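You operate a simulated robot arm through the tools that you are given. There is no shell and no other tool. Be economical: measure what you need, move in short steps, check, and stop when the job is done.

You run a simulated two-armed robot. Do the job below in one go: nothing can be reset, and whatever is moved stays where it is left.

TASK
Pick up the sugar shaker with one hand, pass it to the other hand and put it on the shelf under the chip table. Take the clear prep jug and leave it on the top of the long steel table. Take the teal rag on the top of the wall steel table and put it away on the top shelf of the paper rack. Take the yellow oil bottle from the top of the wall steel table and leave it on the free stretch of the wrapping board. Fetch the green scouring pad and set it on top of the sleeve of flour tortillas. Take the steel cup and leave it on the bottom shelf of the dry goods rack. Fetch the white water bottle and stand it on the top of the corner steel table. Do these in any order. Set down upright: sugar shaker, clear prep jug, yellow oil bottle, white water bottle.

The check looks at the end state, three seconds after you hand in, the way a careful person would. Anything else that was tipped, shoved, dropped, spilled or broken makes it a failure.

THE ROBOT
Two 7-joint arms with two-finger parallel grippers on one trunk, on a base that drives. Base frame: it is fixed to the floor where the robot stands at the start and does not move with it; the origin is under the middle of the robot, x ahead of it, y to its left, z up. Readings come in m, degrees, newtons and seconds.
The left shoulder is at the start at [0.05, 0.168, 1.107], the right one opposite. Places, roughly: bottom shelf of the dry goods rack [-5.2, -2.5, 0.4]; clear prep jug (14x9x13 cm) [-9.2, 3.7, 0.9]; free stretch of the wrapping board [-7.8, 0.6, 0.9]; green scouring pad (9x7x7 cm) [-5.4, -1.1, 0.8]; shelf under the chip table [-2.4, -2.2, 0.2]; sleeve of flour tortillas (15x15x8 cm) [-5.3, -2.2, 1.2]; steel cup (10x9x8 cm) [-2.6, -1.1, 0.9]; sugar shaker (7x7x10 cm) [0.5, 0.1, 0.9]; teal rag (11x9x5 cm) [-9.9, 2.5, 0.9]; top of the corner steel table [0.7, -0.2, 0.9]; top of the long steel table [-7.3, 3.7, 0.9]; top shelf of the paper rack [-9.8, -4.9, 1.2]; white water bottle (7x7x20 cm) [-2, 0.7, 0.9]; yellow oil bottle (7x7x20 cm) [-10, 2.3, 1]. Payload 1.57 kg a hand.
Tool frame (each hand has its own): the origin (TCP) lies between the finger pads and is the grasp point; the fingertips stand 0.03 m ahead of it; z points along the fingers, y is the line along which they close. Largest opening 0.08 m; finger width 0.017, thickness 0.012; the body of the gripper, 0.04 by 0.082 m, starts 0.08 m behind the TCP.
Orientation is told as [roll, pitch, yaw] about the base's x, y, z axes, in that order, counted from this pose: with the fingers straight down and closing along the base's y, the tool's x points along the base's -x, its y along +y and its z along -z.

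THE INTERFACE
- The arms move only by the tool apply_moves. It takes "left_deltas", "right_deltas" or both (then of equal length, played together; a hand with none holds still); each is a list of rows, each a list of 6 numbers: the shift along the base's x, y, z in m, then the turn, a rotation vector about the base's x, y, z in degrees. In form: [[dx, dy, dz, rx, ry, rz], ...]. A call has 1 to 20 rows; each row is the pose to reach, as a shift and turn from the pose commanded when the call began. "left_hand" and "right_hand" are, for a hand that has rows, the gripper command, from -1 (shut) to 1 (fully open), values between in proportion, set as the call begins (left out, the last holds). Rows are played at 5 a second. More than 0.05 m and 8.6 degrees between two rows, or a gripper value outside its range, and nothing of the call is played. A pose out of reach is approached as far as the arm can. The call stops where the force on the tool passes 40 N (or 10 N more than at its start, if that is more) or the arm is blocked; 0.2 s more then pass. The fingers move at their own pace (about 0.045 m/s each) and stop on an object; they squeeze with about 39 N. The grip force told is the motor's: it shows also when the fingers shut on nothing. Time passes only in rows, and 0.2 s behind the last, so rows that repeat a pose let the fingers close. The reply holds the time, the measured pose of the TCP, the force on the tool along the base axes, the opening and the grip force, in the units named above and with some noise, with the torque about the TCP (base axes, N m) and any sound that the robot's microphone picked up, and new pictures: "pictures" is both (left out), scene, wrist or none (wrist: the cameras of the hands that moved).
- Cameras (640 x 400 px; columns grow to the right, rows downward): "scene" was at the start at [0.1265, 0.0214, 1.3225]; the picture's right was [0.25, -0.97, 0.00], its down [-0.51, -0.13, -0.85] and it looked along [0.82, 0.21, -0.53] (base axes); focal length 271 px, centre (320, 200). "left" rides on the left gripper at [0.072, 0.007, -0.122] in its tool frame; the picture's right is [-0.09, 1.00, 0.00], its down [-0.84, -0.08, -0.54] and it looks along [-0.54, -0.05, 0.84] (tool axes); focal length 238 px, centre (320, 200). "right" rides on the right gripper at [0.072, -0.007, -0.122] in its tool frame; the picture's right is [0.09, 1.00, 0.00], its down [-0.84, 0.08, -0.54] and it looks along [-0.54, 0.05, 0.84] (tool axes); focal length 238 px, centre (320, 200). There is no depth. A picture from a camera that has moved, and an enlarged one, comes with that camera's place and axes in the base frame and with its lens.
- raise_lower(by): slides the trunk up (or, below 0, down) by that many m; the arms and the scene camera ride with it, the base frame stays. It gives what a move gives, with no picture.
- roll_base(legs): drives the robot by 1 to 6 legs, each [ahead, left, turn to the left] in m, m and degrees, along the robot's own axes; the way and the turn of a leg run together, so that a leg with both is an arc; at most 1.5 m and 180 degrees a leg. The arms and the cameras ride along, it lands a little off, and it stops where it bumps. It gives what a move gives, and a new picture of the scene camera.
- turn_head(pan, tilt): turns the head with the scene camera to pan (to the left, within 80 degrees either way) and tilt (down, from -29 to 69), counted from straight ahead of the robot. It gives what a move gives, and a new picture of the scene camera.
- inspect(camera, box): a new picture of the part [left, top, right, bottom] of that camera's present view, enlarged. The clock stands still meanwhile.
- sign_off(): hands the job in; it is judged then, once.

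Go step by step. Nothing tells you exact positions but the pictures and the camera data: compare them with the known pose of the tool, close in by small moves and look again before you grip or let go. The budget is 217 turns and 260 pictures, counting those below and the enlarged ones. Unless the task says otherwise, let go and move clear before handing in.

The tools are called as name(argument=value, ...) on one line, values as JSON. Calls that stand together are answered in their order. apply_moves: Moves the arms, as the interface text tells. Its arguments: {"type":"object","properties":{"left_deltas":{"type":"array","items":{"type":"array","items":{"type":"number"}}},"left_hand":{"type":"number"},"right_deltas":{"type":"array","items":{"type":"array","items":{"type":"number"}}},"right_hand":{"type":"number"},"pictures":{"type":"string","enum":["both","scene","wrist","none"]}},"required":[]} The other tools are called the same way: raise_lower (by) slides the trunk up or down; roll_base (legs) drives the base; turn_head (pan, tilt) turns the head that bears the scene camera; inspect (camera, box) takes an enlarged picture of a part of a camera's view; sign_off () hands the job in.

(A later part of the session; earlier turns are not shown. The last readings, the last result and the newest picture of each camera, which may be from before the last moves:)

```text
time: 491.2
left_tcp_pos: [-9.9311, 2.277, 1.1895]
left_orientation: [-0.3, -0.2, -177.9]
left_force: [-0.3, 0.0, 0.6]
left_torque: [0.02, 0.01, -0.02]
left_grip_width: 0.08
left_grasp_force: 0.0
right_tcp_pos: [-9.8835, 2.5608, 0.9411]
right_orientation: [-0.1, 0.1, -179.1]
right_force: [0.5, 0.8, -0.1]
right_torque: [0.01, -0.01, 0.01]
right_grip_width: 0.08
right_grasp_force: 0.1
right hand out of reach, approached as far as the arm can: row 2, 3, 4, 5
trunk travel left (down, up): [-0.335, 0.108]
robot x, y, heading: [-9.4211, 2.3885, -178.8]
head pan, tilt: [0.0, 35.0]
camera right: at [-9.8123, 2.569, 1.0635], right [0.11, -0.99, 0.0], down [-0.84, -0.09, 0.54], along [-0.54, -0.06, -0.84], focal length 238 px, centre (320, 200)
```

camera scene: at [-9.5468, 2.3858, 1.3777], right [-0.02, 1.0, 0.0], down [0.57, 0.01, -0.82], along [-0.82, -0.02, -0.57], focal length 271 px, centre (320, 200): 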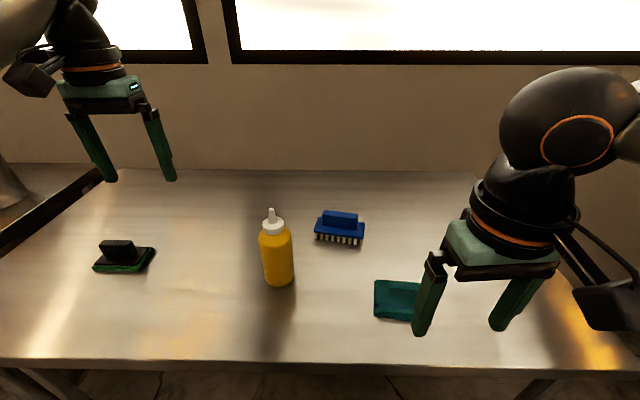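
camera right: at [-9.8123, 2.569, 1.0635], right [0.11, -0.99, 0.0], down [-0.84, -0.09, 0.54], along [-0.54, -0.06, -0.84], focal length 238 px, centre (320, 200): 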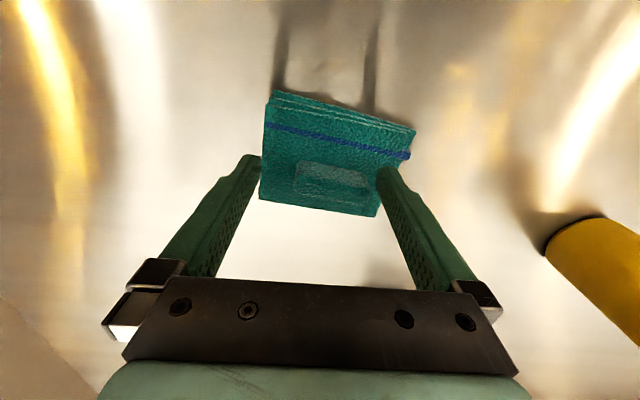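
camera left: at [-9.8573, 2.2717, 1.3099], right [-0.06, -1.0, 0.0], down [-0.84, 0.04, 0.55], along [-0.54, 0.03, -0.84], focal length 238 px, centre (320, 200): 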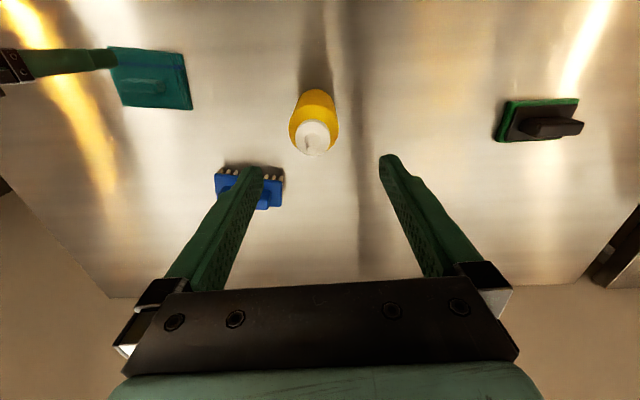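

I shift the base by 2 cm ahead and 1.3 cm to its left, then lower the trunk slightly to bring the fingers around the block.

roll_base(legs=[[0.022, 0.014, 0]])

raise_lower(by=-0.012)

apply_moves(right_deltas=[[0, 0, 0, 0, 0, 0]], pictures="wrist")

```text
time: 492.1
left_tcp_pos: [-9.9528, 2.2613, 1.1885]
left_orientation: [-0.3, 0.0, -178.0]
left_force: [-0.9, -0.9, -0.1]
left_torque: [0.04, -0.01, 0.0]
left_grip_width: 0.0799
left_grasp_force: 0.0
right_tcp_pos: [-9.9058, 2.5461, 0.942]
right_orientation: [-0.1, 0.1, -179.3]
right_force: [-0.2, -1.1, 0.2]
right_torque: [0.03, -0.05, -0.02]
right_grip_width: 0.0801
right_grasp_force: 0.1
trunk travel left (down, up): [-0.335, 0.108]
robot x, y, heading: [-9.4347, 2.3728, -179.0]
head pan, tilt: [0.0, 35.0]
camera scene: at [-9.5678, 2.3708, 1.3776], right [-0.02, 1.0, 0.0], down [0.57, 0.01, -0.82], along [-0.82, -0.02, -0.57], focal length 271 px, centre (320, 200)
```

scene: 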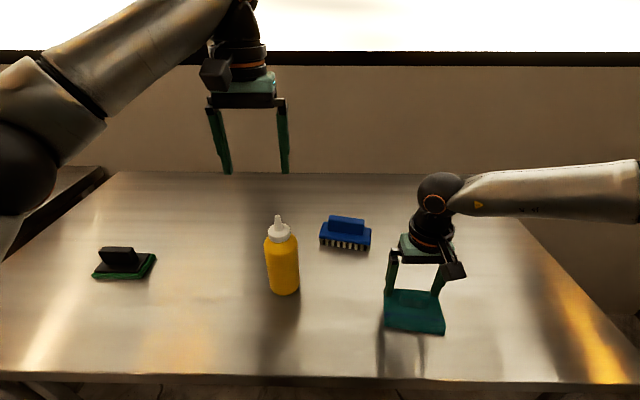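

```text
time: 492.6
left_tcp_pos: [-9.9507, 2.2636, 1.1763]
left_orientation: [-0.1, -0.2, -178.0]
left_force: [0.1, 1.0, -0.7]
left_torque: [0.01, 0.0, 0.02]
left_grip_width: 0.0799
left_grasp_force: 0.0
right_tcp_pos: [-9.9055, 2.5473, 0.93]
right_orientation: [-0.2, 0.2, -179.2]
right_force: [0.1, 0.6, 0.6]
right_torque: [-0.04, 0.02, 0.02]
right_grip_width: 0.08
right_grasp_force: 0.1
trunk travel left (down, up): [-0.323, 0.12]
robot x, y, heading: [-9.4392, 2.3751, -179.1]
head pan, tilt: [0.0, 35.0]
```

```text
time: 493.1
left_tcp_pos: [-9.9513, 2.2624, 1.1762]
left_orientation: [-0.2, -0.2, -178.0]
left_force: [0.0, 0.1, 0.3]
left_torque: [0.01, 0.0, 0.02]
left_grip_width: 0.0804
left_grasp_force: 0.1
right_tcp_pos: [-9.9038, 2.5472, 0.9308]
right_orientation: [0.0, 0.2, -179.2]
right_force: [0.3, 0.0, -0.2]
right_torque: [0.02, -0.03, 0.02]
right_grip_width: 0.0797
right_grasp_force: 0.1
trunk travel left (down, up): [-0.323, 0.12]
robot x, y, heading: [-9.4352, 2.3726, -178.9]
head pan, tilt: [0.0, 35.0]
camera right: at [-9.8332, 2.5548, 1.0517], right [0.11, -0.99, 0.0], down [-0.84, -0.09, 0.54], along [-0.54, -0.06, -0.84], focal length 238 px, centre (320, 200)
```

right: 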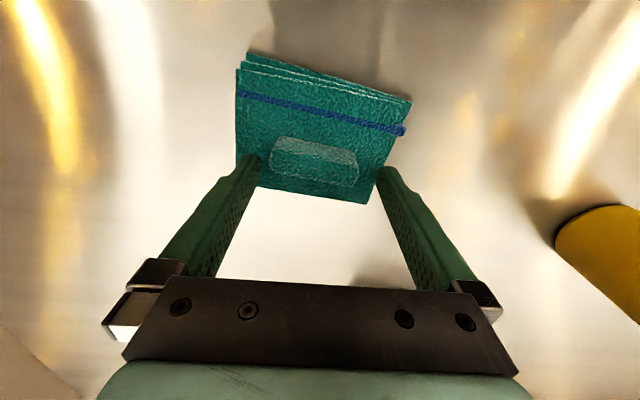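

The block is 1 cm nearer than the fingers. I correct that, lower 8 mm by the trunk, and then close.

apply_moves(right_deltas=[[0.009, 0.004, 0, 0, 0, 0], [0.009, 0.004, 0, 0, 0, 0]], pictures="none")

raise_lower(by=-0.009)

apply_moves(right_deltas=[[0, 0, 0, 0, 0, 0], [0, 0, 0, 0, 0, 0], [0, 0, 0, 0, 0, 0], [0, 0, 0, 0, 0, 0], [0, 0, 0, 0, 0, 0]], right_hand=-1, pictures="wrist")

```text
time: 493.6
left_tcp_pos: [-9.9514, 2.2635, 1.1768]
left_orientation: [-0.2, -0.2, -178.0]
left_force: [0.3, -0.8, 0.4]
left_torque: [-0.04, 0.01, -0.01]
left_grip_width: 0.0802
left_grasp_force: 0.0
right_tcp_pos: [-9.8959, 2.5505, 0.9307]
right_orientation: [0.0, 0.2, -179.2]
right_force: [-0.1, 0.0, 0.5]
right_torque: [-0.01, 0.0, -0.01]
right_grip_width: 0.0802
right_grasp_force: 0.1
trunk travel left (down, up): [-0.323, 0.12]
robot x, y, heading: [-9.4355, 2.3747, -178.7]
head pan, tilt: [0.0, 35.0]
```

```text
time: 494.2
left_tcp_pos: [-9.9511, 2.2619, 1.169]
left_orientation: [-0.2, -0.3, -178.0]
left_force: [0.2, -0.3, 0.3]
left_torque: [-0.01, 0.01, -0.03]
left_grip_width: 0.0801
left_grasp_force: 0.1
right_tcp_pos: [-9.8956, 2.5493, 0.9247]
right_orientation: [-0.1, -0.2, -179.2]
right_force: [4.0, 4.9, 20.3]
right_torque: [0.02, -0.1, 0.06]
right_grip_width: 0.08
right_grasp_force: 0.0
trunk travel left (down, up): [-0.314, 0.129]
robot x, y, heading: [-9.4361, 2.3762, -178.8]
head pan, tilt: [0.0, 35.0]
```

```text
time: 495.4
left_tcp_pos: [-9.9498, 2.2629, 1.1672]
left_orientation: [-0.3, -0.3, -178.0]
left_force: [-0.1, 1.4, 0.1]
left_torque: [0.02, 0.0, 0.01]
left_grip_width: 0.0798
left_grasp_force: 0.0
right_tcp_pos: [-9.8955, 2.5495, 0.9245]
right_orientation: [0.0, -0.3, -179.2]
right_force: [-1.1, 7.7, 31.6]
right_torque: [-0.08, 0.0, -0.16]
right_grip_width: 0.0546
right_grasp_force: 38.5
trunk travel left (down, up): [-0.314, 0.129]
robot x, y, heading: [-9.441, 2.3753, -178.8]
head pan, tilt: [0.0, 35.0]
camera right: at [-9.8236, 2.5584, 1.0454], right [0.11, -0.99, 0.0], down [-0.83, -0.09, 0.55], along [-0.54, -0.06, -0.84], focal length 238 px, centre (320, 200)
```

right: 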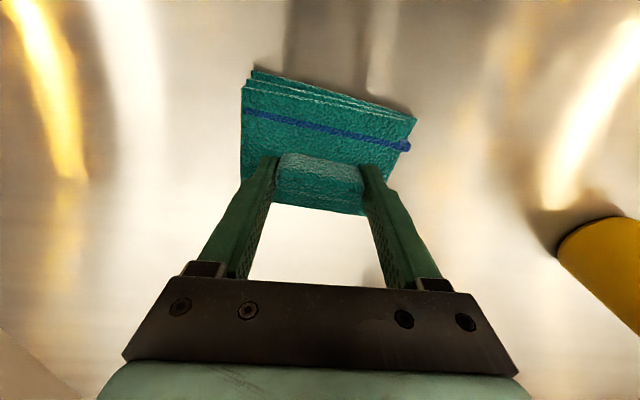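

The rag's block is held. I lift it, and align the left hand over the bottle.

apply_moves(right_deltas=[[0, 0, 0.03, 0, 0, 0], [0.01, 0, 0.07, 0, 0, 0], [0.02, 0, 0.1, 0, 0, 0], [0.03, 0.02, 0.13, 0, 0, 0], [0.03, 0.03, 0.15, 0, 0, 0]], left_deltas=[[0, 0.01, 0, 0, 0, 0], [-0.002, 0.02, 0, 0, 0, 0], [-0.002, 0.021, -0.02, 0, 0, 0], [-0.002, 0.021, -0.04, 0, 0, 0], [-0.002, 0.021, -0.04, 0, 0, 0]], left_hand=1, pictures="wrist")

```text
time: 496.6
left_tcp_pos: [-9.9541, 2.2856, 1.1297]
left_orientation: [-0.1, -0.2, -178.0]
left_force: [-0.7, -0.6, 0.1]
left_torque: [-0.02, 0.0, -0.01]
left_grip_width: 0.08
left_grasp_force: 0.1
right_tcp_pos: [-9.8652, 2.5791, 1.072]
right_orientation: [-0.1, 0.1, -179.2]
right_force: [0.5, 0.5, 0.1]
right_torque: [-0.02, -0.02, 0.0]
right_grip_width: 0.0547
right_grasp_force: 39.2
trunk travel left (down, up): [-0.314, 0.129]
robot x, y, heading: [-9.4384, 2.3754, -178.8]
head pan, tilt: [0.0, 35.0]
camera right: at [-9.794, 2.5871, 1.1932], right [0.11, -0.99, 0.0], down [-0.84, -0.09, 0.54], along [-0.54, -0.06, -0.84], focal length 238 px, centre (320, 200)
camera left: at [-9.8803, 2.2799, 1.2501], right [-0.06, -1.0, 0.0], down [-0.84, 0.05, 0.55], along [-0.54, 0.03, -0.84], focal length 238 px, centre (320, 200)
```

right: 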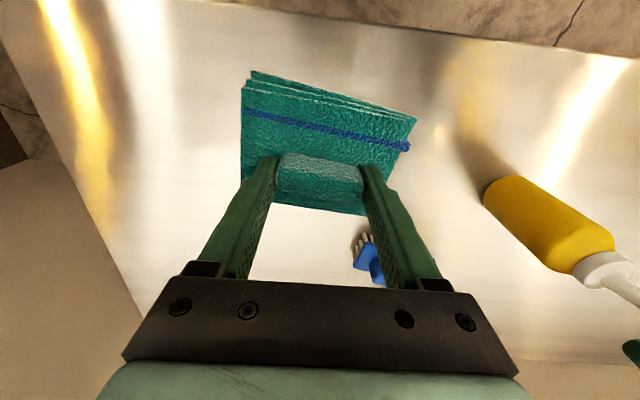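
left: 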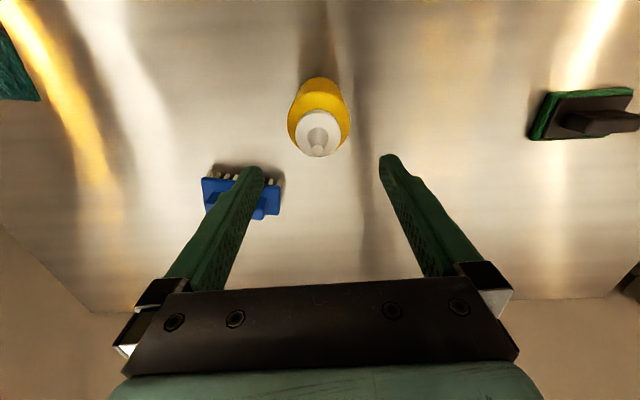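

The bottle's axis is at about (-9.946, 2.285). I lower the left hand around the top of its body.

apply_moves(left_deltas=[[0.008, -0.001, -0.03, 0, 0, 0], [0.008, -0.001, -0.06, 0, 0, 0], [0.008, -0.001, -0.09, 0, 0, 0], [0.008, -0.001, -0.11, 0, 0, 0], [0.008, -0.001, -0.123, 0, 0, 0], [0.008, -0.001, -0.123, 0, 0, 0]], pictures="wrist")

```text
time: 498.0
left_tcp_pos: [-9.9455, 2.286, 1.0016]
left_orientation: [-0.1, -0.1, -178.1]
left_force: [0.1, 0.5, 0.7]
left_torque: [0.05, 0.0, 0.01]
left_grip_width: 0.0801
left_grasp_force: 0.0
right_tcp_pos: [-9.8645, 2.5785, 1.0715]
right_orientation: [-0.1, 0.1, -179.2]
right_force: [-1.2, -0.7, -0.6]
right_torque: [-0.01, -0.03, 0.02]
right_grip_width: 0.0545
right_grasp_force: 38.8
trunk travel left (down, up): [-0.314, 0.129]
robot x, y, heading: [-9.4346, 2.3768, -178.9]
head pan, tilt: [0.0, 35.0]
camera left: at [-9.8721, 2.2792, 1.124], right [-0.06, -1.0, 0.0], down [-0.84, 0.05, 0.55], along [-0.54, 0.03, -0.84], focal length 238 px, centre (320, 200)
```

left: 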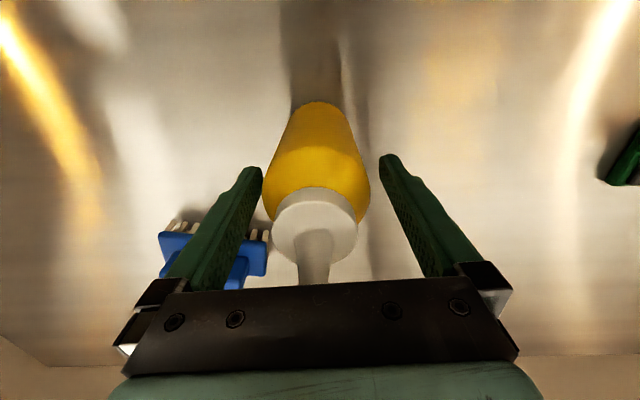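

The body is centred between the fingers. I close and lift.

apply_moves(left_deltas=[[0, 0, 0, 0, 0, 0], [0, 0, 0, 0, 0, 0], [0, 0, 0, 0, 0, 0], [0, 0, 0, 0, 0, 0], [0, 0, 0.03, 0, 0, 0], [0, 0, 0.07, 0, 0, 0], [0.02, 0, 0.11, 0, 0, 0], [0.04, -0.02, 0.15, 0, 0, 0], [0.05, -0.05, 0.17, 0, 0, 0]], left_hand=-1, pictures="wrist")

```text
time: 500.0
left_tcp_pos: [-9.8939, 2.2326, 1.1765]
left_orientation: [-0.2, -0.1, -178.0]
left_force: [0.5, -0.1, -2.5]
left_torque: [-0.01, -0.03, -0.03]
left_grip_width: 0.0644
left_grasp_force: 38.9
right_tcp_pos: [-9.8651, 2.5788, 1.0722]
right_orientation: [-0.1, 0.1, -179.1]
right_force: [0.0, 0.2, -0.9]
right_torque: [0.02, 0.04, 0.0]
right_grip_width: 0.0545
right_grasp_force: 38.8
trunk travel left (down, up): [-0.314, 0.129]
robot x, y, heading: [-9.4379, 2.3735, -179.3]
head pan, tilt: [0.0, 35.0]
camera left: at [-9.8201, 2.2281, 1.2969], right [-0.06, -1.0, 0.0], down [-0.84, 0.05, 0.54], along [-0.54, 0.03, -0.84], focal length 238 px, centre (320, 200)
```

left: 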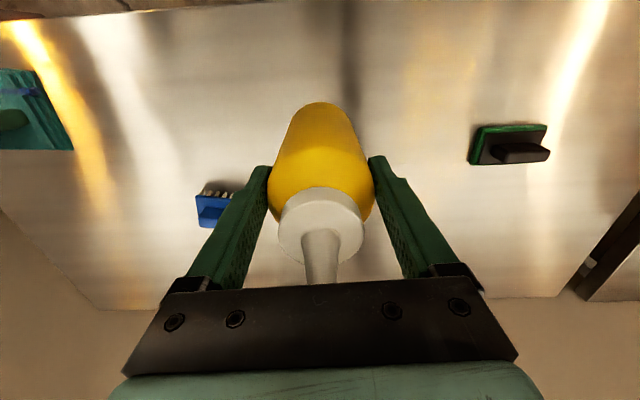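

Both are in hand. I back away, drive round and east along the wrapping table's south side.

roll_base(legs=[[-0.27, 0, 0], [0, 0, 89], [1.5, 0, 0], [0.87, 0, 0], [0, 0, 90], [1.35, 0, 0]])

roll_base(legs=[[0, 0, 90]])

```text
time: 526.8
left_tcp_pos: [-7.3809, 0.2036, 1.1758]
left_orientation: [-0.1, -0.2, 2.0]
left_force: [0.3, 0.5, -2.8]
left_torque: [0.0, 0.03, 0.0]
left_grip_width: 0.0634
left_grasp_force: 39.0
right_tcp_pos: [-7.4084, -0.1406, 1.0715]
right_orientation: [-0.1, 0.1, 0.8]
right_force: [0.1, 0.3, -0.6]
right_torque: [0.01, 0.02, 0.01]
right_grip_width: 0.0535
right_grasp_force: 39.1
trunk travel left (down, up): [-0.314, 0.129]
robot x, y, heading: [-7.835, 0.0649, 0.9]
head pan, tilt: [0.0, 35.0]
camera scene: at [-7.7086, 0.0647, 1.3567], right [0.02, -1.0, 0.0], down [-0.57, -0.01, -0.82], along [0.82, 0.02, -0.57], focal length 271 px, centre (320, 200)
```

scene: 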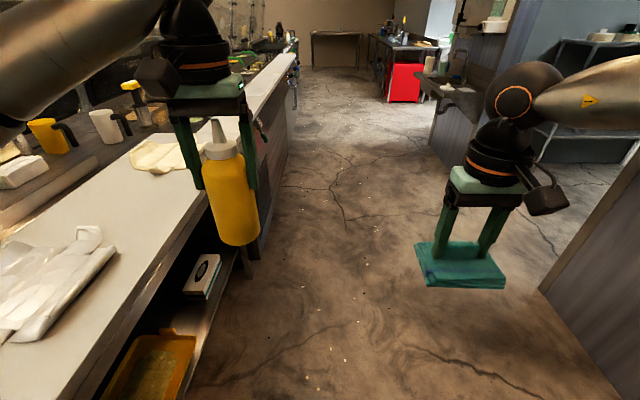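

```text
time: 531.0
left_tcp_pos: [-7.9691, 0.5219, 1.1767]
left_orientation: [-0.2, -0.2, 90.8]
left_force: [-0.3, 1.0, -2.7]
left_torque: [0.01, -0.02, 0.0]
left_grip_width: 0.0636
left_grasp_force: 38.5
right_tcp_pos: [-7.6237, 0.4882, 1.0712]
right_orientation: [-0.1, 0.1, 89.7]
right_force: [-1.0, -0.2, 0.1]
right_torque: [-0.04, -0.01, -0.05]
right_grip_width: 0.0535
right_grasp_force: 38.9
trunk travel left (down, up): [-0.314, 0.129]
robot x, y, heading: [-7.8358, 0.0645, 89.8]
head pan, tilt: [0.0, 35.0]
camera scene: at [-7.8371, 0.1905, 1.3567], right [1.0, 0.0, 0.0], down [0.0, -0.57, -0.82], along [0.0, 0.82, -0.57], focal length 271 px, centre (320, 200)
```

scene: 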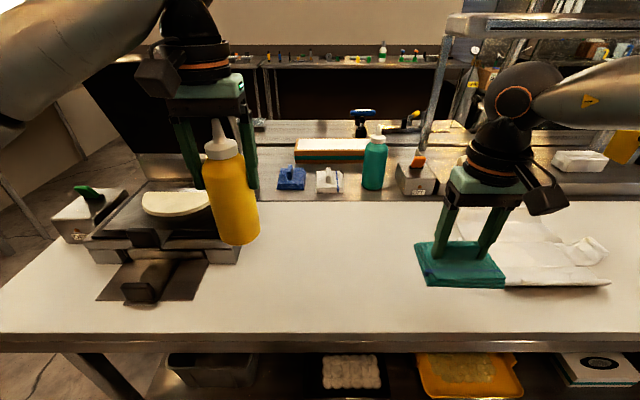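

The free stretch lies between the press and the paper, around (-7.84, 0.62). I bring the bottle over it and lower to just above the board.

apply_moves(left_deltas=[[0.026, 0.02, 0, 0, 0, 0], [0.052, 0.04, 0, 0, 0, 0], [0.078, 0.06, 0, 0, 0, 0], [0.104, 0.08, -0.02, 0, 0, 0], [0.12, 0.098, -0.05, 0, 0, 0], [0.12, 0.098, -0.09, 0, 0, 0], [0.12, 0.098, -0.13, 0, 0, 0], [0.12, 0.098, -0.13, 0, 0, 0]], pictures="scene")

```text
time: 532.8
left_tcp_pos: [-7.8453, 0.6177, 1.0439]
left_orientation: [-0.2, -0.2, 90.9]
left_force: [-1.0, 0.2, -3.0]
left_torque: [-0.04, 0.01, -0.04]
left_grip_width: 0.0634
left_grasp_force: 38.7
left hand out of reach, approached as far as the arm can: row 5
right_tcp_pos: [-7.6243, 0.4863, 1.0725]
right_orientation: [-0.1, 0.1, 89.7]
right_force: [0.4, 0.8, 0.2]
right_torque: [0.01, -0.02, 0.0]
right_grip_width: 0.0535
right_grasp_force: 38.8
trunk travel left (down, up): [-0.314, 0.129]
robot x, y, heading: [-7.8368, 0.0635, 90.0]
head pan, tilt: [0.0, 35.0]
camera scene: at [-7.8371, 0.1904, 1.3568], right [1.0, 0.0, 0.0], down [0.0, -0.57, -0.82], along [0.0, 0.82, -0.57], focal length 271 px, centre (320, 200)
```

scene: 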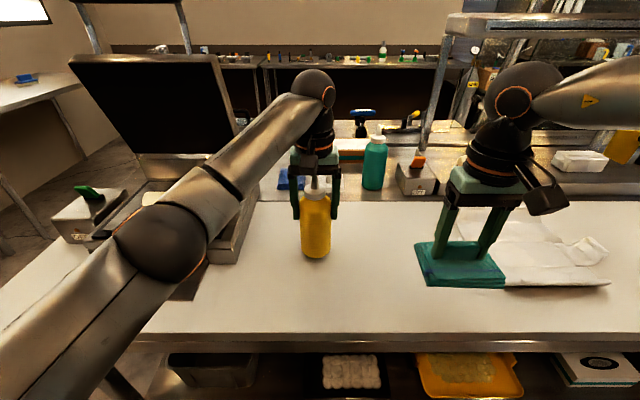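

apply_moves(left_deltas=[[0, 0, -0.008, 0, 0, 0], [0, 0, -0.016, 0, 0, 0], [0, 0, -0.022, 0, 0, 0], [0, 0, -0.028, 0, 0, 0], [0, 0, -0.028, 0, 0, 0]], pictures="none")

```text
time: 534.0
left_tcp_pos: [-7.8464, 0.6173, 1.0223]
left_orientation: [-0.4, -0.8, 90.7]
left_force: [1.9, 0.4, 29.1]
left_torque: [0.3, 0.2, -0.23]
left_grip_width: 0.0634
left_grasp_force: 39.2
right_tcp_pos: [-7.6243, 0.4837, 1.0716]
right_orientation: [-0.1, -0.2, 89.7]
right_force: [0.4, -0.4, -0.2]
right_torque: [0.01, 0.01, -0.02]
right_grip_width: 0.054
right_grasp_force: 38.7
trunk travel left (down, up): [-0.314, 0.129]
robot x, y, heading: [-7.8339, 0.0617, 89.7]
head pan, tilt: [0.0, 35.0]
```

The bottle touches the board (29 N). I ease off, open, and lift clear.

apply_moves(left_deltas=[[0, 0, 0.006, 0, 0, 0], [0, 0, 0.006, 0, 0, 0]], pictures="none")

apply_moves(left_deltas=[[0, 0, 0, 0, 0, 0], [0, 0, 0, 0, 0, 0], [0, 0, 0.02, 0, 0, 0], [0, 0, 0.06, 0, 0, 0], [0, 0, 0.1, 0, 0, 0], [-0.01, 0, 0.14, 0, 0, 0], [-0.03, -0.03, 0.16, 0, 0, 0], [-0.05, -0.07, 0.16, 0, 0, 0], [-0.07, -0.11, 0.16, 0, 0, 0]], left_hand=1, pictures="scene")

```text
time: 534.6
left_tcp_pos: [-7.8488, 0.6175, 1.0226]
left_orientation: [-0.1, 0.0, 91.0]
left_force: [1.9, 0.5, 5.3]
left_torque: [0.27, -0.24, -0.1]
left_grip_width: 0.0631
left_grasp_force: 39.0
right_tcp_pos: [-7.6243, 0.4856, 1.0712]
right_orientation: [-0.1, 0.1, 89.7]
right_force: [-0.3, 0.1, -0.3]
right_torque: [-0.02, -0.01, 0.01]
right_grip_width: 0.0537
right_grasp_force: 39.1
trunk travel left (down, up): [-0.314, 0.129]
robot x, y, heading: [-7.8383, 0.0603, 90.0]
head pan, tilt: [0.0, 35.0]
```

```text
time: 536.6
left_tcp_pos: [-7.8686, 0.6013, 1.1788]
left_orientation: [-0.2, -0.2, 90.7]
left_force: [0.1, -0.4, 1.4]
left_torque: [-0.02, -0.01, 0.06]
left_grip_width: 0.08
left_grasp_force: 0.0
left hand out of reach, approached as far as the arm can: row 6, 7, 8, 9
right_tcp_pos: [-7.6237, 0.4865, 1.0714]
right_orientation: [-0.1, 0.1, 89.7]
right_force: [0.1, 0.0, -0.5]
right_torque: [0.02, -0.02, 0.01]
right_grip_width: 0.0535
right_grasp_force: 39.0
trunk travel left (down, up): [-0.314, 0.129]
robot x, y, heading: [-7.8359, 0.0627, 90.0]
head pan, tilt: [0.0, 35.0]
camera scene: at [-7.8369, 0.1903, 1.3568], right [1.0, 0.0, 0.0], down [0.0, -0.57, -0.82], along [0.0, 0.82, -0.57], focal length 271 px, centre (320, 200)
```

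scene: 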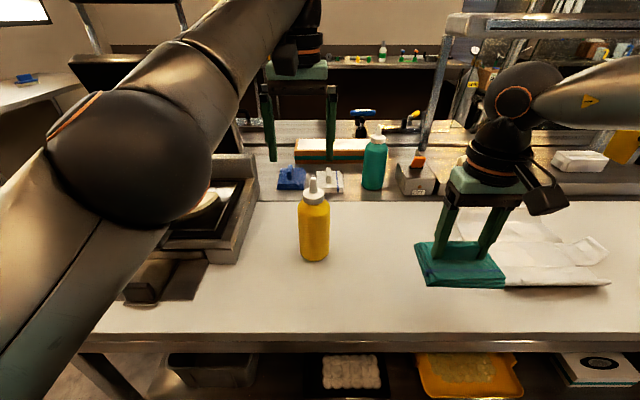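

The oil bottle stands on the board. Now the rag: I drive back through the doorway into the back room, where the paper rack should be to the southwest.

roll_base(legs=[[-0.36, 0, 0], [0, 0, -90], [1.0, 0, 0], [0.75, 0, 0], [0, 0, -90], [1.5, 0, 0]])

roll_base(legs=[[0.3, 0, -45]])

```text
time: 562.0
left_tcp_pos: [-6.07, -2.3102, 1.1787]
left_orientation: [-0.2, -0.3, -89.9]
left_force: [0.2, -0.2, -0.3]
left_torque: [0.02, 0.0, 0.01]
left_grip_width: 0.0801
left_grasp_force: 0.1
right_tcp_pos: [-6.3106, -2.193, 1.0712]
right_orientation: [-0.1, 0.1, -90.9]
right_force: [-0.3, 1.1, 0.1]
right_torque: [0.0, 0.02, -0.01]
right_grip_width: 0.0536
right_grasp_force: 39.2
trunk travel left (down, up): [-0.314, 0.129]
robot x, y, heading: [-6.0957, -1.7728, -90.8]
head pan, tilt: [0.0, 35.0]
camera scene: at [-6.0951, -1.9006, 1.3567], right [-1.0, 0.01, 0.0], down [0.01, 0.57, -0.82], along [-0.01, -0.82, -0.57], focal length 271 px, centre (320, 200)
```

scene: 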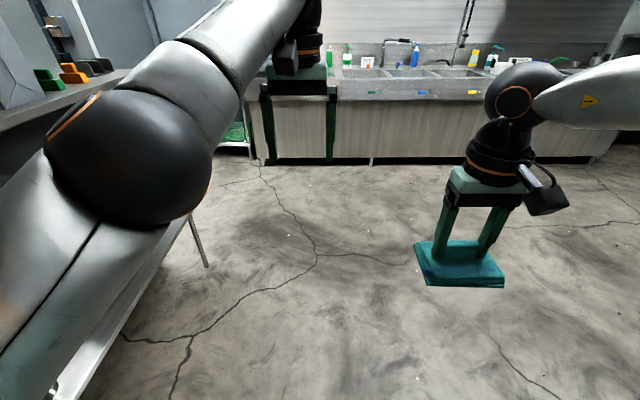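

```text
time: 564.5
left_tcp_pos: [-6.5744, -2.4305, 1.1787]
left_orientation: [-0.2, -0.1, -135.3]
left_force: [-0.1, 0.6, 0.8]
left_torque: [0.03, 0.01, 0.01]
left_grip_width: 0.0802
left_grasp_force: 0.1
right_tcp_pos: [-6.6602, -2.1757, 1.0721]
right_orientation: [-0.2, 0.1, -136.5]
right_force: [-0.5, -1.4, -1.0]
right_torque: [0.01, -0.04, 0.02]
right_grip_width: 0.0538
right_grasp_force: 39.1
trunk travel left (down, up): [-0.314, 0.129]
robot x, y, heading: [-6.2067, -2.0314, -136.3]
head pan, tilt: [0.0, 35.0]
camera scene: at [-6.3007, -2.1254, 1.3567], right [-0.69, 0.72, 0.0], down [0.41, 0.4, -0.82], along [-0.59, -0.57, -0.57], focal length 271 px, centre (320, 200)
```

scene: 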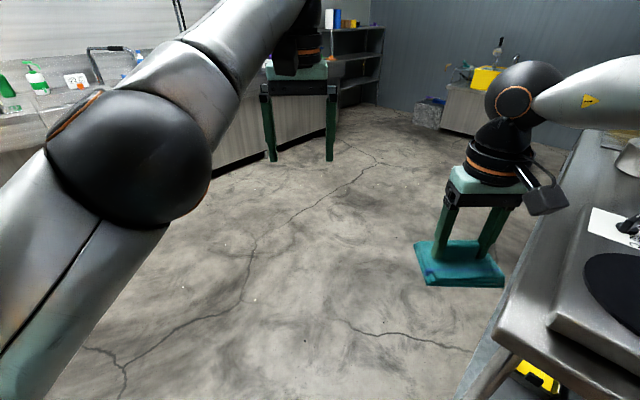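

The paper rack is the dark shelf unit in the far southwest corner. I go south past the metal table and then west.

roll_base(legs=[[0.64, 0.68, 0], [0, 0, -43.7], [1.4, 0, 0], [1.2, 0, 0], [0, 0, 40]])

```text
time: 585.6
left_tcp_pos: [-9.1909, -3.4064, 1.1795]
left_orientation: [-0.1, -0.2, -136.1]
left_force: [-0.5, 0.3, 0.2]
left_torque: [0.01, -0.04, 0.03]
left_grip_width: 0.0802
left_grasp_force: 0.0
right_tcp_pos: [-9.2733, -3.151, 1.0717]
right_orientation: [-0.1, 0.1, -137.1]
right_force: [-0.3, -0.4, -0.2]
right_torque: [0.0, 0.0, 0.0]
right_grip_width: 0.0536
right_grasp_force: 38.8
trunk travel left (down, up): [-0.314, 0.129]
robot x, y, heading: [-8.8221, -3.0152, -137.0]
head pan, tilt: [0.0, 35.0]
camera scene: at [-8.9138, -3.1053, 1.3568], right [-0.68, 0.73, 0.0], down [0.42, 0.39, -0.82], along [-0.6, -0.56, -0.57], focal length 271 px, centre (320, 200)
```

scene: 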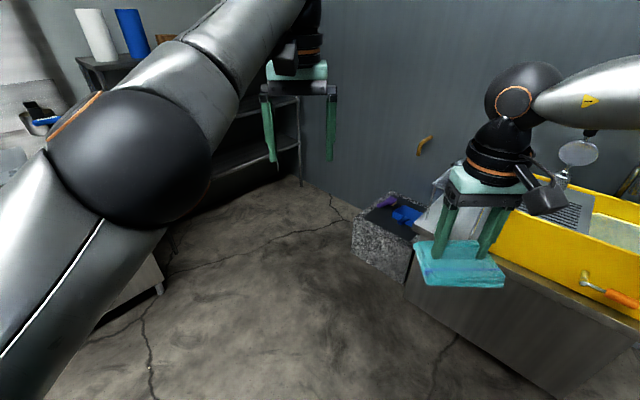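

The paper rack faces north, x -9.2 to -10.4 at y ≈ -4.75, with rolls on its left end. I raise the trunk and drive in front of it.

raise_lower(by=0.125)

roll_base(legs=[[1.18, 0.22, 0], [0, 0, 47]])

```text
time: 587.2
left_tcp_pos: [-9.1914, -3.4071, 1.3044]
left_orientation: [-0.2, -0.2, -136.1]
left_force: [0.4, 0.3, 0.5]
left_torque: [-0.02, 0.0, -0.01]
left_grip_width: 0.0801
left_grasp_force: 0.1
right_tcp_pos: [-9.2739, -3.1512, 1.1967]
right_orientation: [-0.1, 0.1, -137.1]
right_force: [0.1, 0.4, 0.2]
right_torque: [-0.02, 0.01, -0.03]
right_grip_width: 0.0537
right_grasp_force: 39.1
trunk travel left (down, up): [-0.439, 0.004]
robot x, y, heading: [-8.8164, -3.0173, -136.8]
head pan, tilt: [0.0, 35.0]
```

```text
time: 595.4
left_tcp_pos: [-9.4839, -4.5206, 1.3041]
left_orientation: [-0.3, -0.2, -88.9]
left_force: [0.3, -0.2, 0.4]
left_torque: [-0.02, -0.03, -0.02]
left_grip_width: 0.0802
left_grasp_force: 0.1
right_tcp_pos: [-9.7267, -4.4067, 1.1971]
right_orientation: [0.0, 0.1, -89.8]
right_force: [0.9, 0.0, -1.0]
right_torque: [0.0, -0.01, 0.01]
right_grip_width: 0.0538
right_grasp_force: 38.9
trunk travel left (down, up): [-0.439, 0.004]
robot x, y, heading: [-9.5192, -3.9801, -89.1]
head pan, tilt: [0.0, 35.0]
camera scene: at [-9.5179, -4.1117, 1.4818], right [-1.0, -0.01, 0.0], down [0.0, 0.57, -0.82], along [0.01, -0.82, -0.57], focal length 271 px, centre (320, 200)
```

scene: 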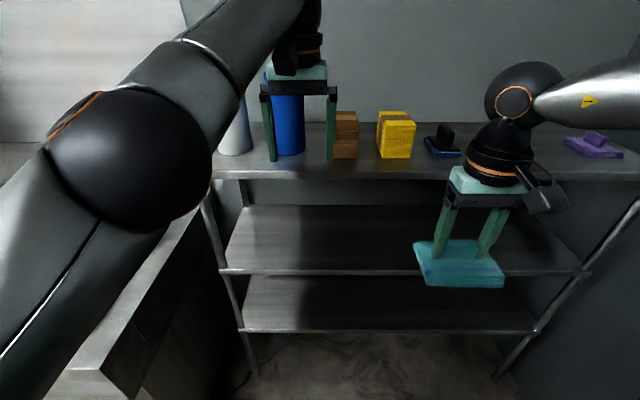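

Free space on the top shelf lies around x ≈ -10.03, between the black pad and the purple block. First I pull the left hand back so it cannot touch the rolls.

apply_moves(left_deltas=[[0, 0.03, -0.02, 0, 0, 0], [0.02, 0.06, -0.05, 0, 0, 0], [0.04, 0.09, -0.08, 0, 0, 0], [0.06, 0.12, -0.1, 0, 0, 0], [0.08, 0.15, -0.12, 0, 0, 0], [0.1, 0.18, -0.12, 0, 0, 0]], pictures="none")

```text
time: 596.8
left_tcp_pos: [-9.4606, -4.551, 1.2512]
left_orientation: [-0.1, -0.3, -88.9]
left_force: [-0.1, 0.4, 0.0]
left_torque: [-0.04, 0.0, -0.01]
left_grip_width: 0.0797
left_grasp_force: 0.1
left hand out of reach, approached as far as the arm can: row 1, 2, 3, 4, 5, 6
right_tcp_pos: [-9.7278, -4.4063, 1.196]
right_orientation: [0.0, 0.0, -89.8]
right_force: [0.6, 0.6, 0.2]
right_torque: [-0.04, -0.03, 0.03]
right_grip_width: 0.0538
right_grasp_force: 39.0
trunk travel left (down, up): [-0.439, 0.004]
robot x, y, heading: [-9.5191, -3.9837, -89.2]
head pan, tilt: [0.0, 35.0]
```

apply_moves(left_deltas=[[0.03, 0, -0.01, 0, 0, 0], [0.06, 0, -0.03, 0, 0, 0], [0.09, 0.0, -0.05, 0, 0, 0], [0.12, 0.02, -0.07, 0, 0, 0], [0.15, 0.04, -0.09, 0, 0, 0], [0.18, 0.06, -0.1, 0, 0, 0], [0.21, 0.08, -0.1, 0, 0, 0], [0.22, 0.1, -0.1, 0, 0, 0]], pictures="scene")

```text
time: 598.6
left_tcp_pos: [-9.2382, -4.4484, 1.1504]
left_orientation: [-0.2, -0.2, -88.7]
left_force: [0.5, 0.6, 0.0]
left_torque: [0.02, 0.0, -0.04]
left_grip_width: 0.0804
left_grasp_force: 0.0
left hand out of reach, approached as far as the arm can: row 1, 2
right_tcp_pos: [-9.7276, -4.4069, 1.1956]
right_orientation: [-0.2, 0.0, -89.8]
right_force: [0.5, 0.7, -0.3]
right_torque: [0.0, -0.02, 0.01]
right_grip_width: 0.0539
right_grasp_force: 38.9
trunk travel left (down, up): [-0.439, 0.004]
robot x, y, heading: [-9.519, -3.9804, -89.4]
head pan, tilt: [0.0, 35.0]
camera scene: at [-9.5181, -4.1112, 1.4818], right [-1.0, -0.01, 0.0], down [0.0, 0.57, -0.82], along [0.01, -0.82, -0.57], focal length 271 px, centre (320, 200)
```

scene: 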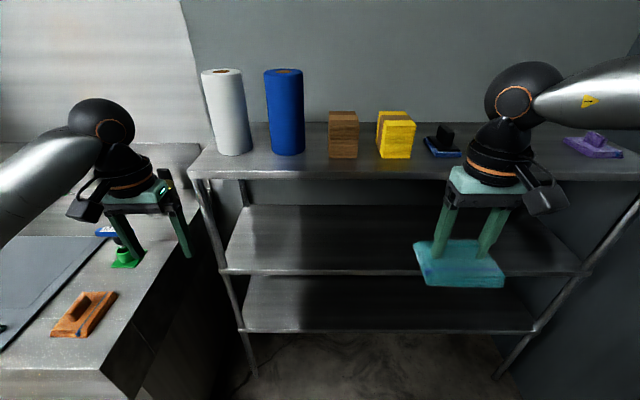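

The left arm is free again. I pull it back further, then shift the base south and west.

apply_moves(left_deltas=[[0.02, 0.03, 0.0, 0, 0, 0], [0.04, 0.06, 0.0, 0, 0, 0], [0.06, 0.09, 0.0, 0, 0, 0], [0.07, 0.12, 0.0, 0, 0, 0], [0.07, 0.15, 0.0, 0, 0, 0]], pictures="none")

roll_base(legs=[[0.2, 0, 0], [0, -0.25, 0]])

```text
time: 599.8
left_tcp_pos: [-9.166, -4.2976, 1.1515]
left_orientation: [-0.2, -0.4, -88.7]
left_force: [0.5, 0.0, -0.5]
left_torque: [0.0, 0.0, 0.02]
left_grip_width: 0.0802
left_grasp_force: 0.1
right_tcp_pos: [-9.7279, -4.4071, 1.1966]
right_orientation: [-0.1, 0.0, -89.8]
right_force: [-1.2, -0.5, -0.7]
right_torque: [-0.02, 0.0, -0.01]
right_grip_width: 0.0536
right_grasp_force: 39.5
trunk travel left (down, up): [-0.439, 0.004]
robot x, y, heading: [-9.5168, -3.9823, -89.4]
head pan, tilt: [0.0, 35.0]
```

```text
time: 602.8
left_tcp_pos: [-9.4208, -4.4976, 1.1522]
left_orientation: [-0.2, -0.2, -89.0]
left_force: [0.1, 0.4, 0.2]
left_torque: [0.0, 0.0, 0.0]
left_grip_width: 0.08
left_grasp_force: 0.0
right_tcp_pos: [-9.9811, -4.6062, 1.1961]
right_orientation: [-0.1, 0.2, -89.9]
right_force: [0.2, -0.2, -0.2]
right_torque: [-0.02, -0.02, 0.0]
right_grip_width: 0.0537
right_grasp_force: 39.4
trunk travel left (down, up): [-0.439, 0.004]
robot x, y, heading: [-9.7736, -4.1809, -89.6]
head pan, tilt: [0.0, 35.0]
camera scene: at [-9.7722, -4.3097, 1.4818], right [-1.0, -0.01, 0.0], down [0.0, 0.57, -0.82], along [0.01, -0.82, -0.57], focal length 271 px, centre (320, 200)
```

scene: 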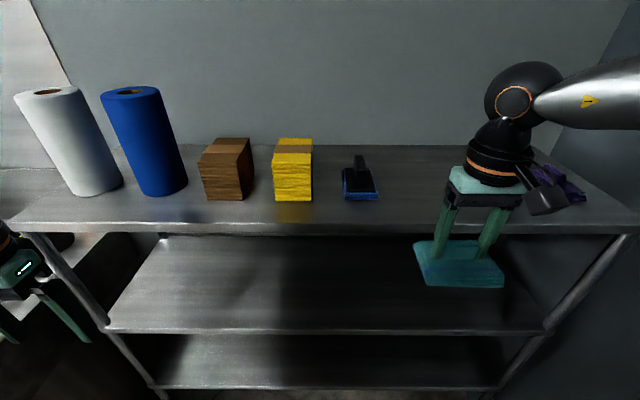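

I lift the rag above shelf height and shift it a bit to the right, then roll forward.

apply_moves(right_deltas=[[-0.01, 0, 0.03, 0, 0, 0], [-0.03, 0, 0.06, 0, 0, 0], [-0.05, 0, 0.08, 0, 0, 0], [-0.065, 0, 0.09, 0, 0, 0], [-0.065, 0, 0.09, 0, 0, 0]], pictures="none")

roll_base(legs=[[0.16, 0, 0]])

```text
time: 604.0
left_tcp_pos: [-9.4223, -4.4966, 1.152]
left_orientation: [-0.1, -0.2, -89.0]
left_force: [-0.4, 0.7, -0.3]
left_torque: [0.0, 0.01, -0.01]
left_grip_width: 0.0801
left_grasp_force: 0.0
right_tcp_pos: [-10.0451, -4.6062, 1.2869]
right_orientation: [-0.1, 0.1, -89.8]
right_force: [0.4, 0.2, 0.5]
right_torque: [0.03, -0.02, 0.01]
right_grip_width: 0.0536
right_grasp_force: 38.8
trunk travel left (down, up): [-0.439, 0.004]
robot x, y, heading: [-9.773, -4.18, -89.5]
head pan, tilt: [0.0, 35.0]
```

```text
time: 605.4
left_tcp_pos: [-9.4196, -4.6557, 1.1508]
left_orientation: [-0.2, -0.3, -88.8]
left_force: [0.4, 0.3, -0.7]
left_torque: [0.03, 0.02, 0.01]
left_grip_width: 0.0801
left_grasp_force: 0.1
right_tcp_pos: [-10.0439, -4.766, 1.2866]
right_orientation: [-0.2, 0.2, -89.8]
right_force: [0.6, -0.3, 0.1]
right_torque: [0.04, -0.01, 0.0]
right_grip_width: 0.0537
right_grasp_force: 38.9
trunk travel left (down, up): [-0.439, 0.004]
robot x, y, heading: [-9.7709, -4.3403, -89.4]
head pan, tilt: [0.0, 35.0]
camera scene: at [-9.7703, -4.4695, 1.4817], right [-1.0, -0.01, 0.0], down [0.0, 0.57, -0.82], along [0.01, -0.82, -0.57], focal length 271 px, centre (320, 200)
```

scene: 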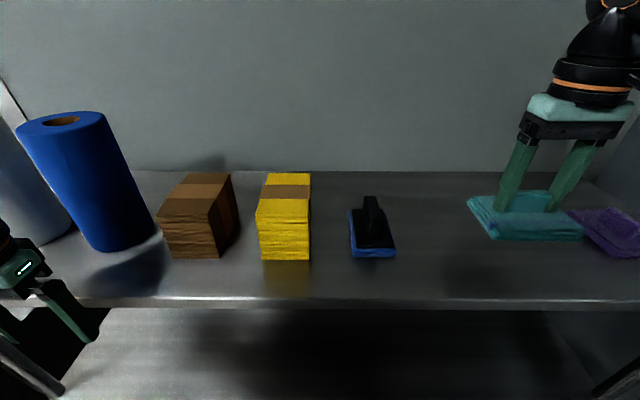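

Clear space below the rag. I move 3 cm further in and lower until it touches.

apply_moves(right_deltas=[[0, -0.02, 0, 0, 0, 0], [0, -0.03, -0.02, 0, 0, 0], [0, -0.03, -0.04, 0, 0, 0], [0, -0.03, -0.05, 0, 0, 0], [0, -0.03, -0.06, 0, 0, 0], [0, -0.03, -0.07, 0, 0, 0]], pictures="none")

```text
time: 606.8
left_tcp_pos: [-9.421, -4.6561, 1.1522]
left_orientation: [-0.1, -0.3, -88.9]
left_force: [0.1, 0.4, 0.5]
left_torque: [0.03, 0.0, 0.02]
left_grip_width: 0.08
left_grasp_force: 0.1
right_tcp_pos: [-10.0447, -4.7947, 1.2162]
right_orientation: [-0.1, 0.0, -89.9]
right_force: [0.7, -0.6, 0.9]
right_torque: [-0.03, 0.0, -0.01]
right_grip_width: 0.0538
right_grasp_force: 39.1
trunk travel left (down, up): [-0.439, 0.004]
robot x, y, heading: [-9.77, -4.3357, -89.7]
head pan, tilt: [0.0, 35.0]
```

apply_moves(right_deltas=[[0, 0, -0.01, 0, 0, 0], [0, 0, -0.02, 0, 0, 0], [0, 0, -0.028, 0, 0, 0], [0, 0, -0.036, 0, 0, 0], [0, 0, -0.044, 0, 0, 0]], pictures="scene")

```text
time: 607.5
left_tcp_pos: [-9.4192, -4.6558, 1.1525]
left_orientation: [-0.2, -0.3, -88.8]
left_force: [0.2, -0.2, 0.0]
left_torque: [0.02, 0.02, 0.01]
left_grip_width: 0.0799
left_grasp_force: 0.1
right_tcp_pos: [-10.0453, -4.7982, 1.2058]
right_orientation: [0.1, -1.2, -90.0]
right_force: [-2.1, 6.8, 15.5]
right_torque: [0.45, 0.19, -0.05]
right_grip_width: 0.0536
right_grasp_force: 38.2
trunk travel left (down, up): [-0.439, 0.004]
robot x, y, heading: [-9.7735, -4.3388, -89.6]
head pan, tilt: [0.0, 35.0]
stopped in row 3 (right hand): the force on the tool passed its limit (the readings are from after the stop); the commanded pose is now the measured one
camera scene: at [-9.77, -4.4671, 1.482], right [-1.0, -0.01, 0.0], down [0.0, 0.57, -0.82], along [0.01, -0.82, -0.57], focal length 271 px, centre (320, 200)
```

scene: 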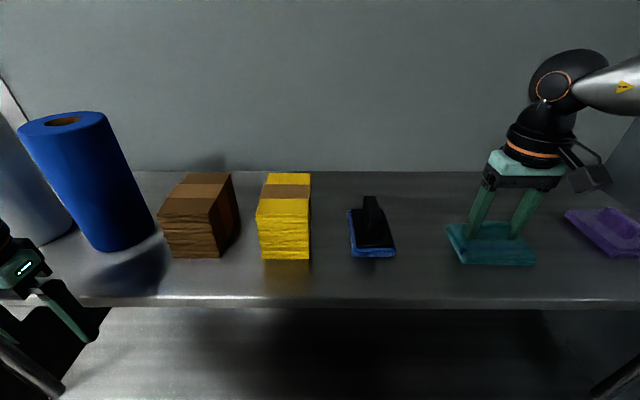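

The rag lies on the shelf. I open the right hand and lift it away.

apply_moves(right_deltas=[[0, 0, 0.003, 0, 0, 0], [0, 0, 0.003, 0, 0, 0], [0, 0, 0.003, 0, 0, 0], [0, 0, 0.03, 0, 0, 0], [0, 0, 0.07, 0, 0, 0], [0, 0.03, 0.1, 0, 0, 0]], right_hand=1, pictures="none")

roll_base(legs=[[-0.4, 0, 0]])

```text
time: 608.9
left_tcp_pos: [-9.4207, -4.655, 1.1526]
left_orientation: [-0.3, -0.3, -88.9]
left_force: [-0.1, -0.1, 0.5]
left_torque: [-0.05, 0.0, 0.0]
left_grip_width: 0.0801
left_grasp_force: 0.1
right_tcp_pos: [-10.0434, -4.7671, 1.3011]
right_orientation: [0.0, -1.0, -89.9]
right_force: [0.1, -0.6, 0.2]
right_torque: [0.0, 0.03, -0.01]
right_grip_width: 0.08
right_grasp_force: 0.1
trunk travel left (down, up): [-0.439, 0.004]
robot x, y, heading: [-9.7716, -4.3417, -89.6]
head pan, tilt: [0.0, 35.0]
```

```text
time: 611.3
left_tcp_pos: [-9.4162, -4.2977, 1.1522]
left_orientation: [-0.1, -0.2, -88.9]
left_force: [-0.4, 0.2, 0.8]
left_torque: [0.01, -0.03, 0.01]
left_grip_width: 0.0801
left_grasp_force: 0.1
right_tcp_pos: [-10.0401, -4.4097, 1.3]
right_orientation: [-0.1, -1.0, -90.1]
right_force: [0.9, 0.4, 0.1]
right_torque: [0.03, -0.01, 0.02]
right_grip_width: 0.0798
right_grasp_force: 0.1
trunk travel left (down, up): [-0.439, 0.004]
robot x, y, heading: [-9.767, -3.9802, -89.4]
head pan, tilt: [0.0, 35.0]
stopped in leg 1: the robot was blocked; the commanded pose is now the measured one
camera scene: at [-9.7668, -4.1104, 1.4816], right [-1.0, 0.0, 0.0], down [0.0, 0.57, -0.82], along [0.0, -0.82, -0.57], focal length 271 px, centre (320, 200)
```

scene: 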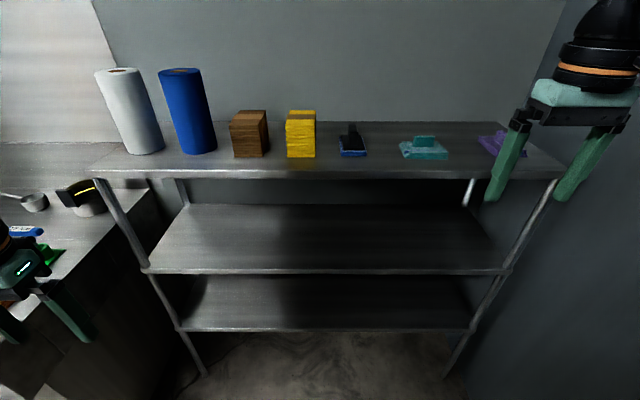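

The rag lies on the paper rack's top shelf. Next is the prep jug in the north, so I lower the trunk and drive back out of this room.

raise_lower(by=-0.16)

roll_base(legs=[[0.0, 0.37, 0], [-1.0, 0, 0], [0, 0, 89.5], [1.5, 0, 0], [1.5, 0, 0], [0.32, 0, 0]])

```text
time: 613.1
left_tcp_pos: [-9.4158, -4.2979, 0.9911]
left_orientation: [0.0, -0.3, -89.0]
left_force: [-1.2, -0.4, -0.3]
left_torque: [0.02, -0.02, 0.05]
left_grip_width: 0.0801
left_grasp_force: 0.1
right_tcp_pos: [-10.0403, -4.4084, 1.141]
right_orientation: [-0.1, -1.2, -90.2]
right_force: [-0.1, 0.2, 0.0]
right_torque: [0.03, 0.01, -0.01]
right_grip_width: 0.0801
right_grasp_force: 0.0
trunk travel left (down, up): [-0.279, 0.164]
robot x, y, heading: [-9.7646, -3.9791, -89.8]
head pan, tilt: [0.0, 35.0]
```

```text
time: 639.9
left_tcp_pos: [-5.7592, -2.7534, 0.9915]
left_orientation: [-0.1, -0.2, -2.7]
left_force: [-0.1, -0.4, 0.4]
left_torque: [-0.01, -0.01, -0.02]
left_grip_width: 0.0799
left_grasp_force: 0.1
right_tcp_pos: [-5.6891, -3.3844, 1.1407]
right_orientation: [-0.1, -1.1, -3.8]
right_force: [0.2, 0.5, 0.3]
right_torque: [-0.01, 0.0, -0.02]
right_grip_width: 0.0801
right_grasp_force: 0.1
trunk travel left (down, up): [-0.279, 0.164]
robot x, y, heading: [-6.0976, -3.0829, -3.3]
head pan, tilt: [0.0, 35.0]
camera scene: at [-5.9712, -3.0918, 1.3217], right [-0.06, -1.0, 0.0], down [-0.57, 0.03, -0.82], along [0.82, -0.05, -0.57], focal length 271 px, centre (320, 200)
```

scene: 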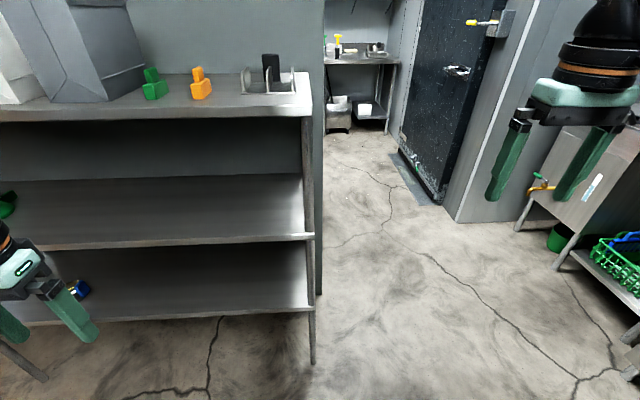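

roll_base(legs=[[0, 0, 93.3], [1.5, 0, 0], [1.25, 0, 0], [0, 0, 90], [1.5, 0, 0], [1.45, 0, 0]])

roll_base(legs=[[0, 0, -90], [1.5, 0, 0], [1.4, 0, 0]])

```text
time: 674.8
left_tcp_pos: [-9.3062, -0.1967, 0.9922]
left_orientation: [-0.2, -0.2, 172.4]
left_force: [-0.3, 0.2, -0.3]
left_torque: [-0.01, -0.01, 0.0]
left_grip_width: 0.0803
left_grasp_force: 0.0
right_tcp_pos: [-9.3246, 0.4375, 1.1416]
right_orientation: [0.0, -1.1, 171.4]
right_force: [-0.5, -0.1, -0.2]
right_torque: [-0.01, -0.01, 0.02]
right_grip_width: 0.0799
right_grasp_force: 0.1
trunk travel left (down, up): [-0.279, 0.164]
robot x, y, heading: [-8.9389, 0.1013, 171.8]
head pan, tilt: [0.0, 35.0]
camera scene: at [-9.0677, 0.1197, 1.3218], right [0.15, 0.99, 0.0], down [0.57, -0.08, -0.82], along [-0.81, 0.12, -0.57], focal length 271 px, centre (320, 200)
```

scene: 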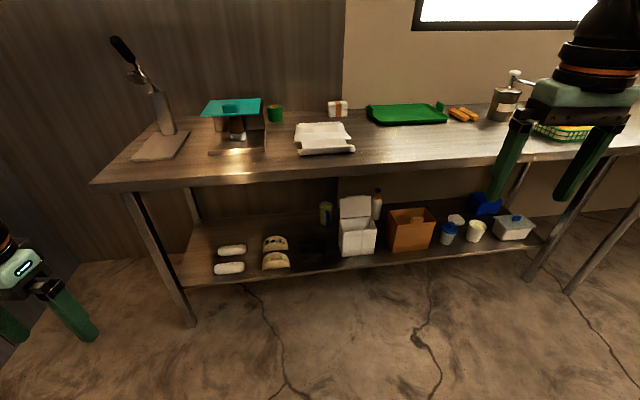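

```text
time: 683.7
left_tcp_pos: [-9.0852, 1.5156, 1.001]
left_orientation: [-0.4, -1.8, 80.5]
left_force: [0.9, 0.2, -0.5]
left_torque: [0.03, 0.0, 0.0]
left_grip_width: 0.0801
left_grasp_force: 0.2
right_tcp_pos: [-8.4503, 1.5043, 1.1766]
right_orientation: [-0.1, -5.9, 79.3]
right_force: [0.4, 0.4, 0.2]
right_torque: [-0.01, 0.0, -0.01]
right_grip_width: 0.0803
right_grasp_force: 0.1
trunk travel left (down, up): [-0.279, 0.164]
robot x, y, heading: [-8.7899, 1.1611, 79.6]
head pan, tilt: [0.0, 35.0]
stopped in leg 2: the robot was blocked; the commanded pose is now the measured one
camera scene: at [-8.7772, 1.2561, 1.3256], right [0.98, -0.18, 0.0], down [-0.09, -0.54, -0.83], along [0.15, 0.82, -0.55], focal length 271 px, centre (320, 200)
```

scene: 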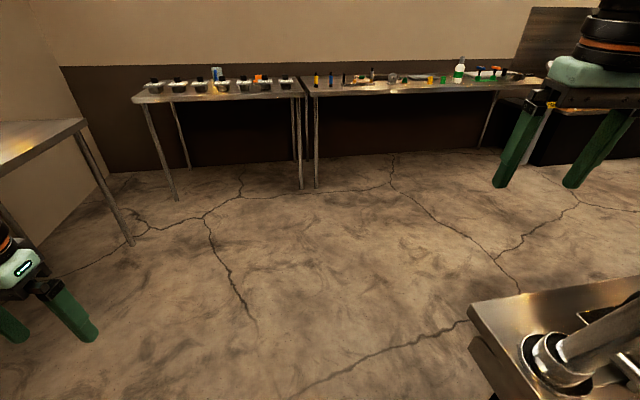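

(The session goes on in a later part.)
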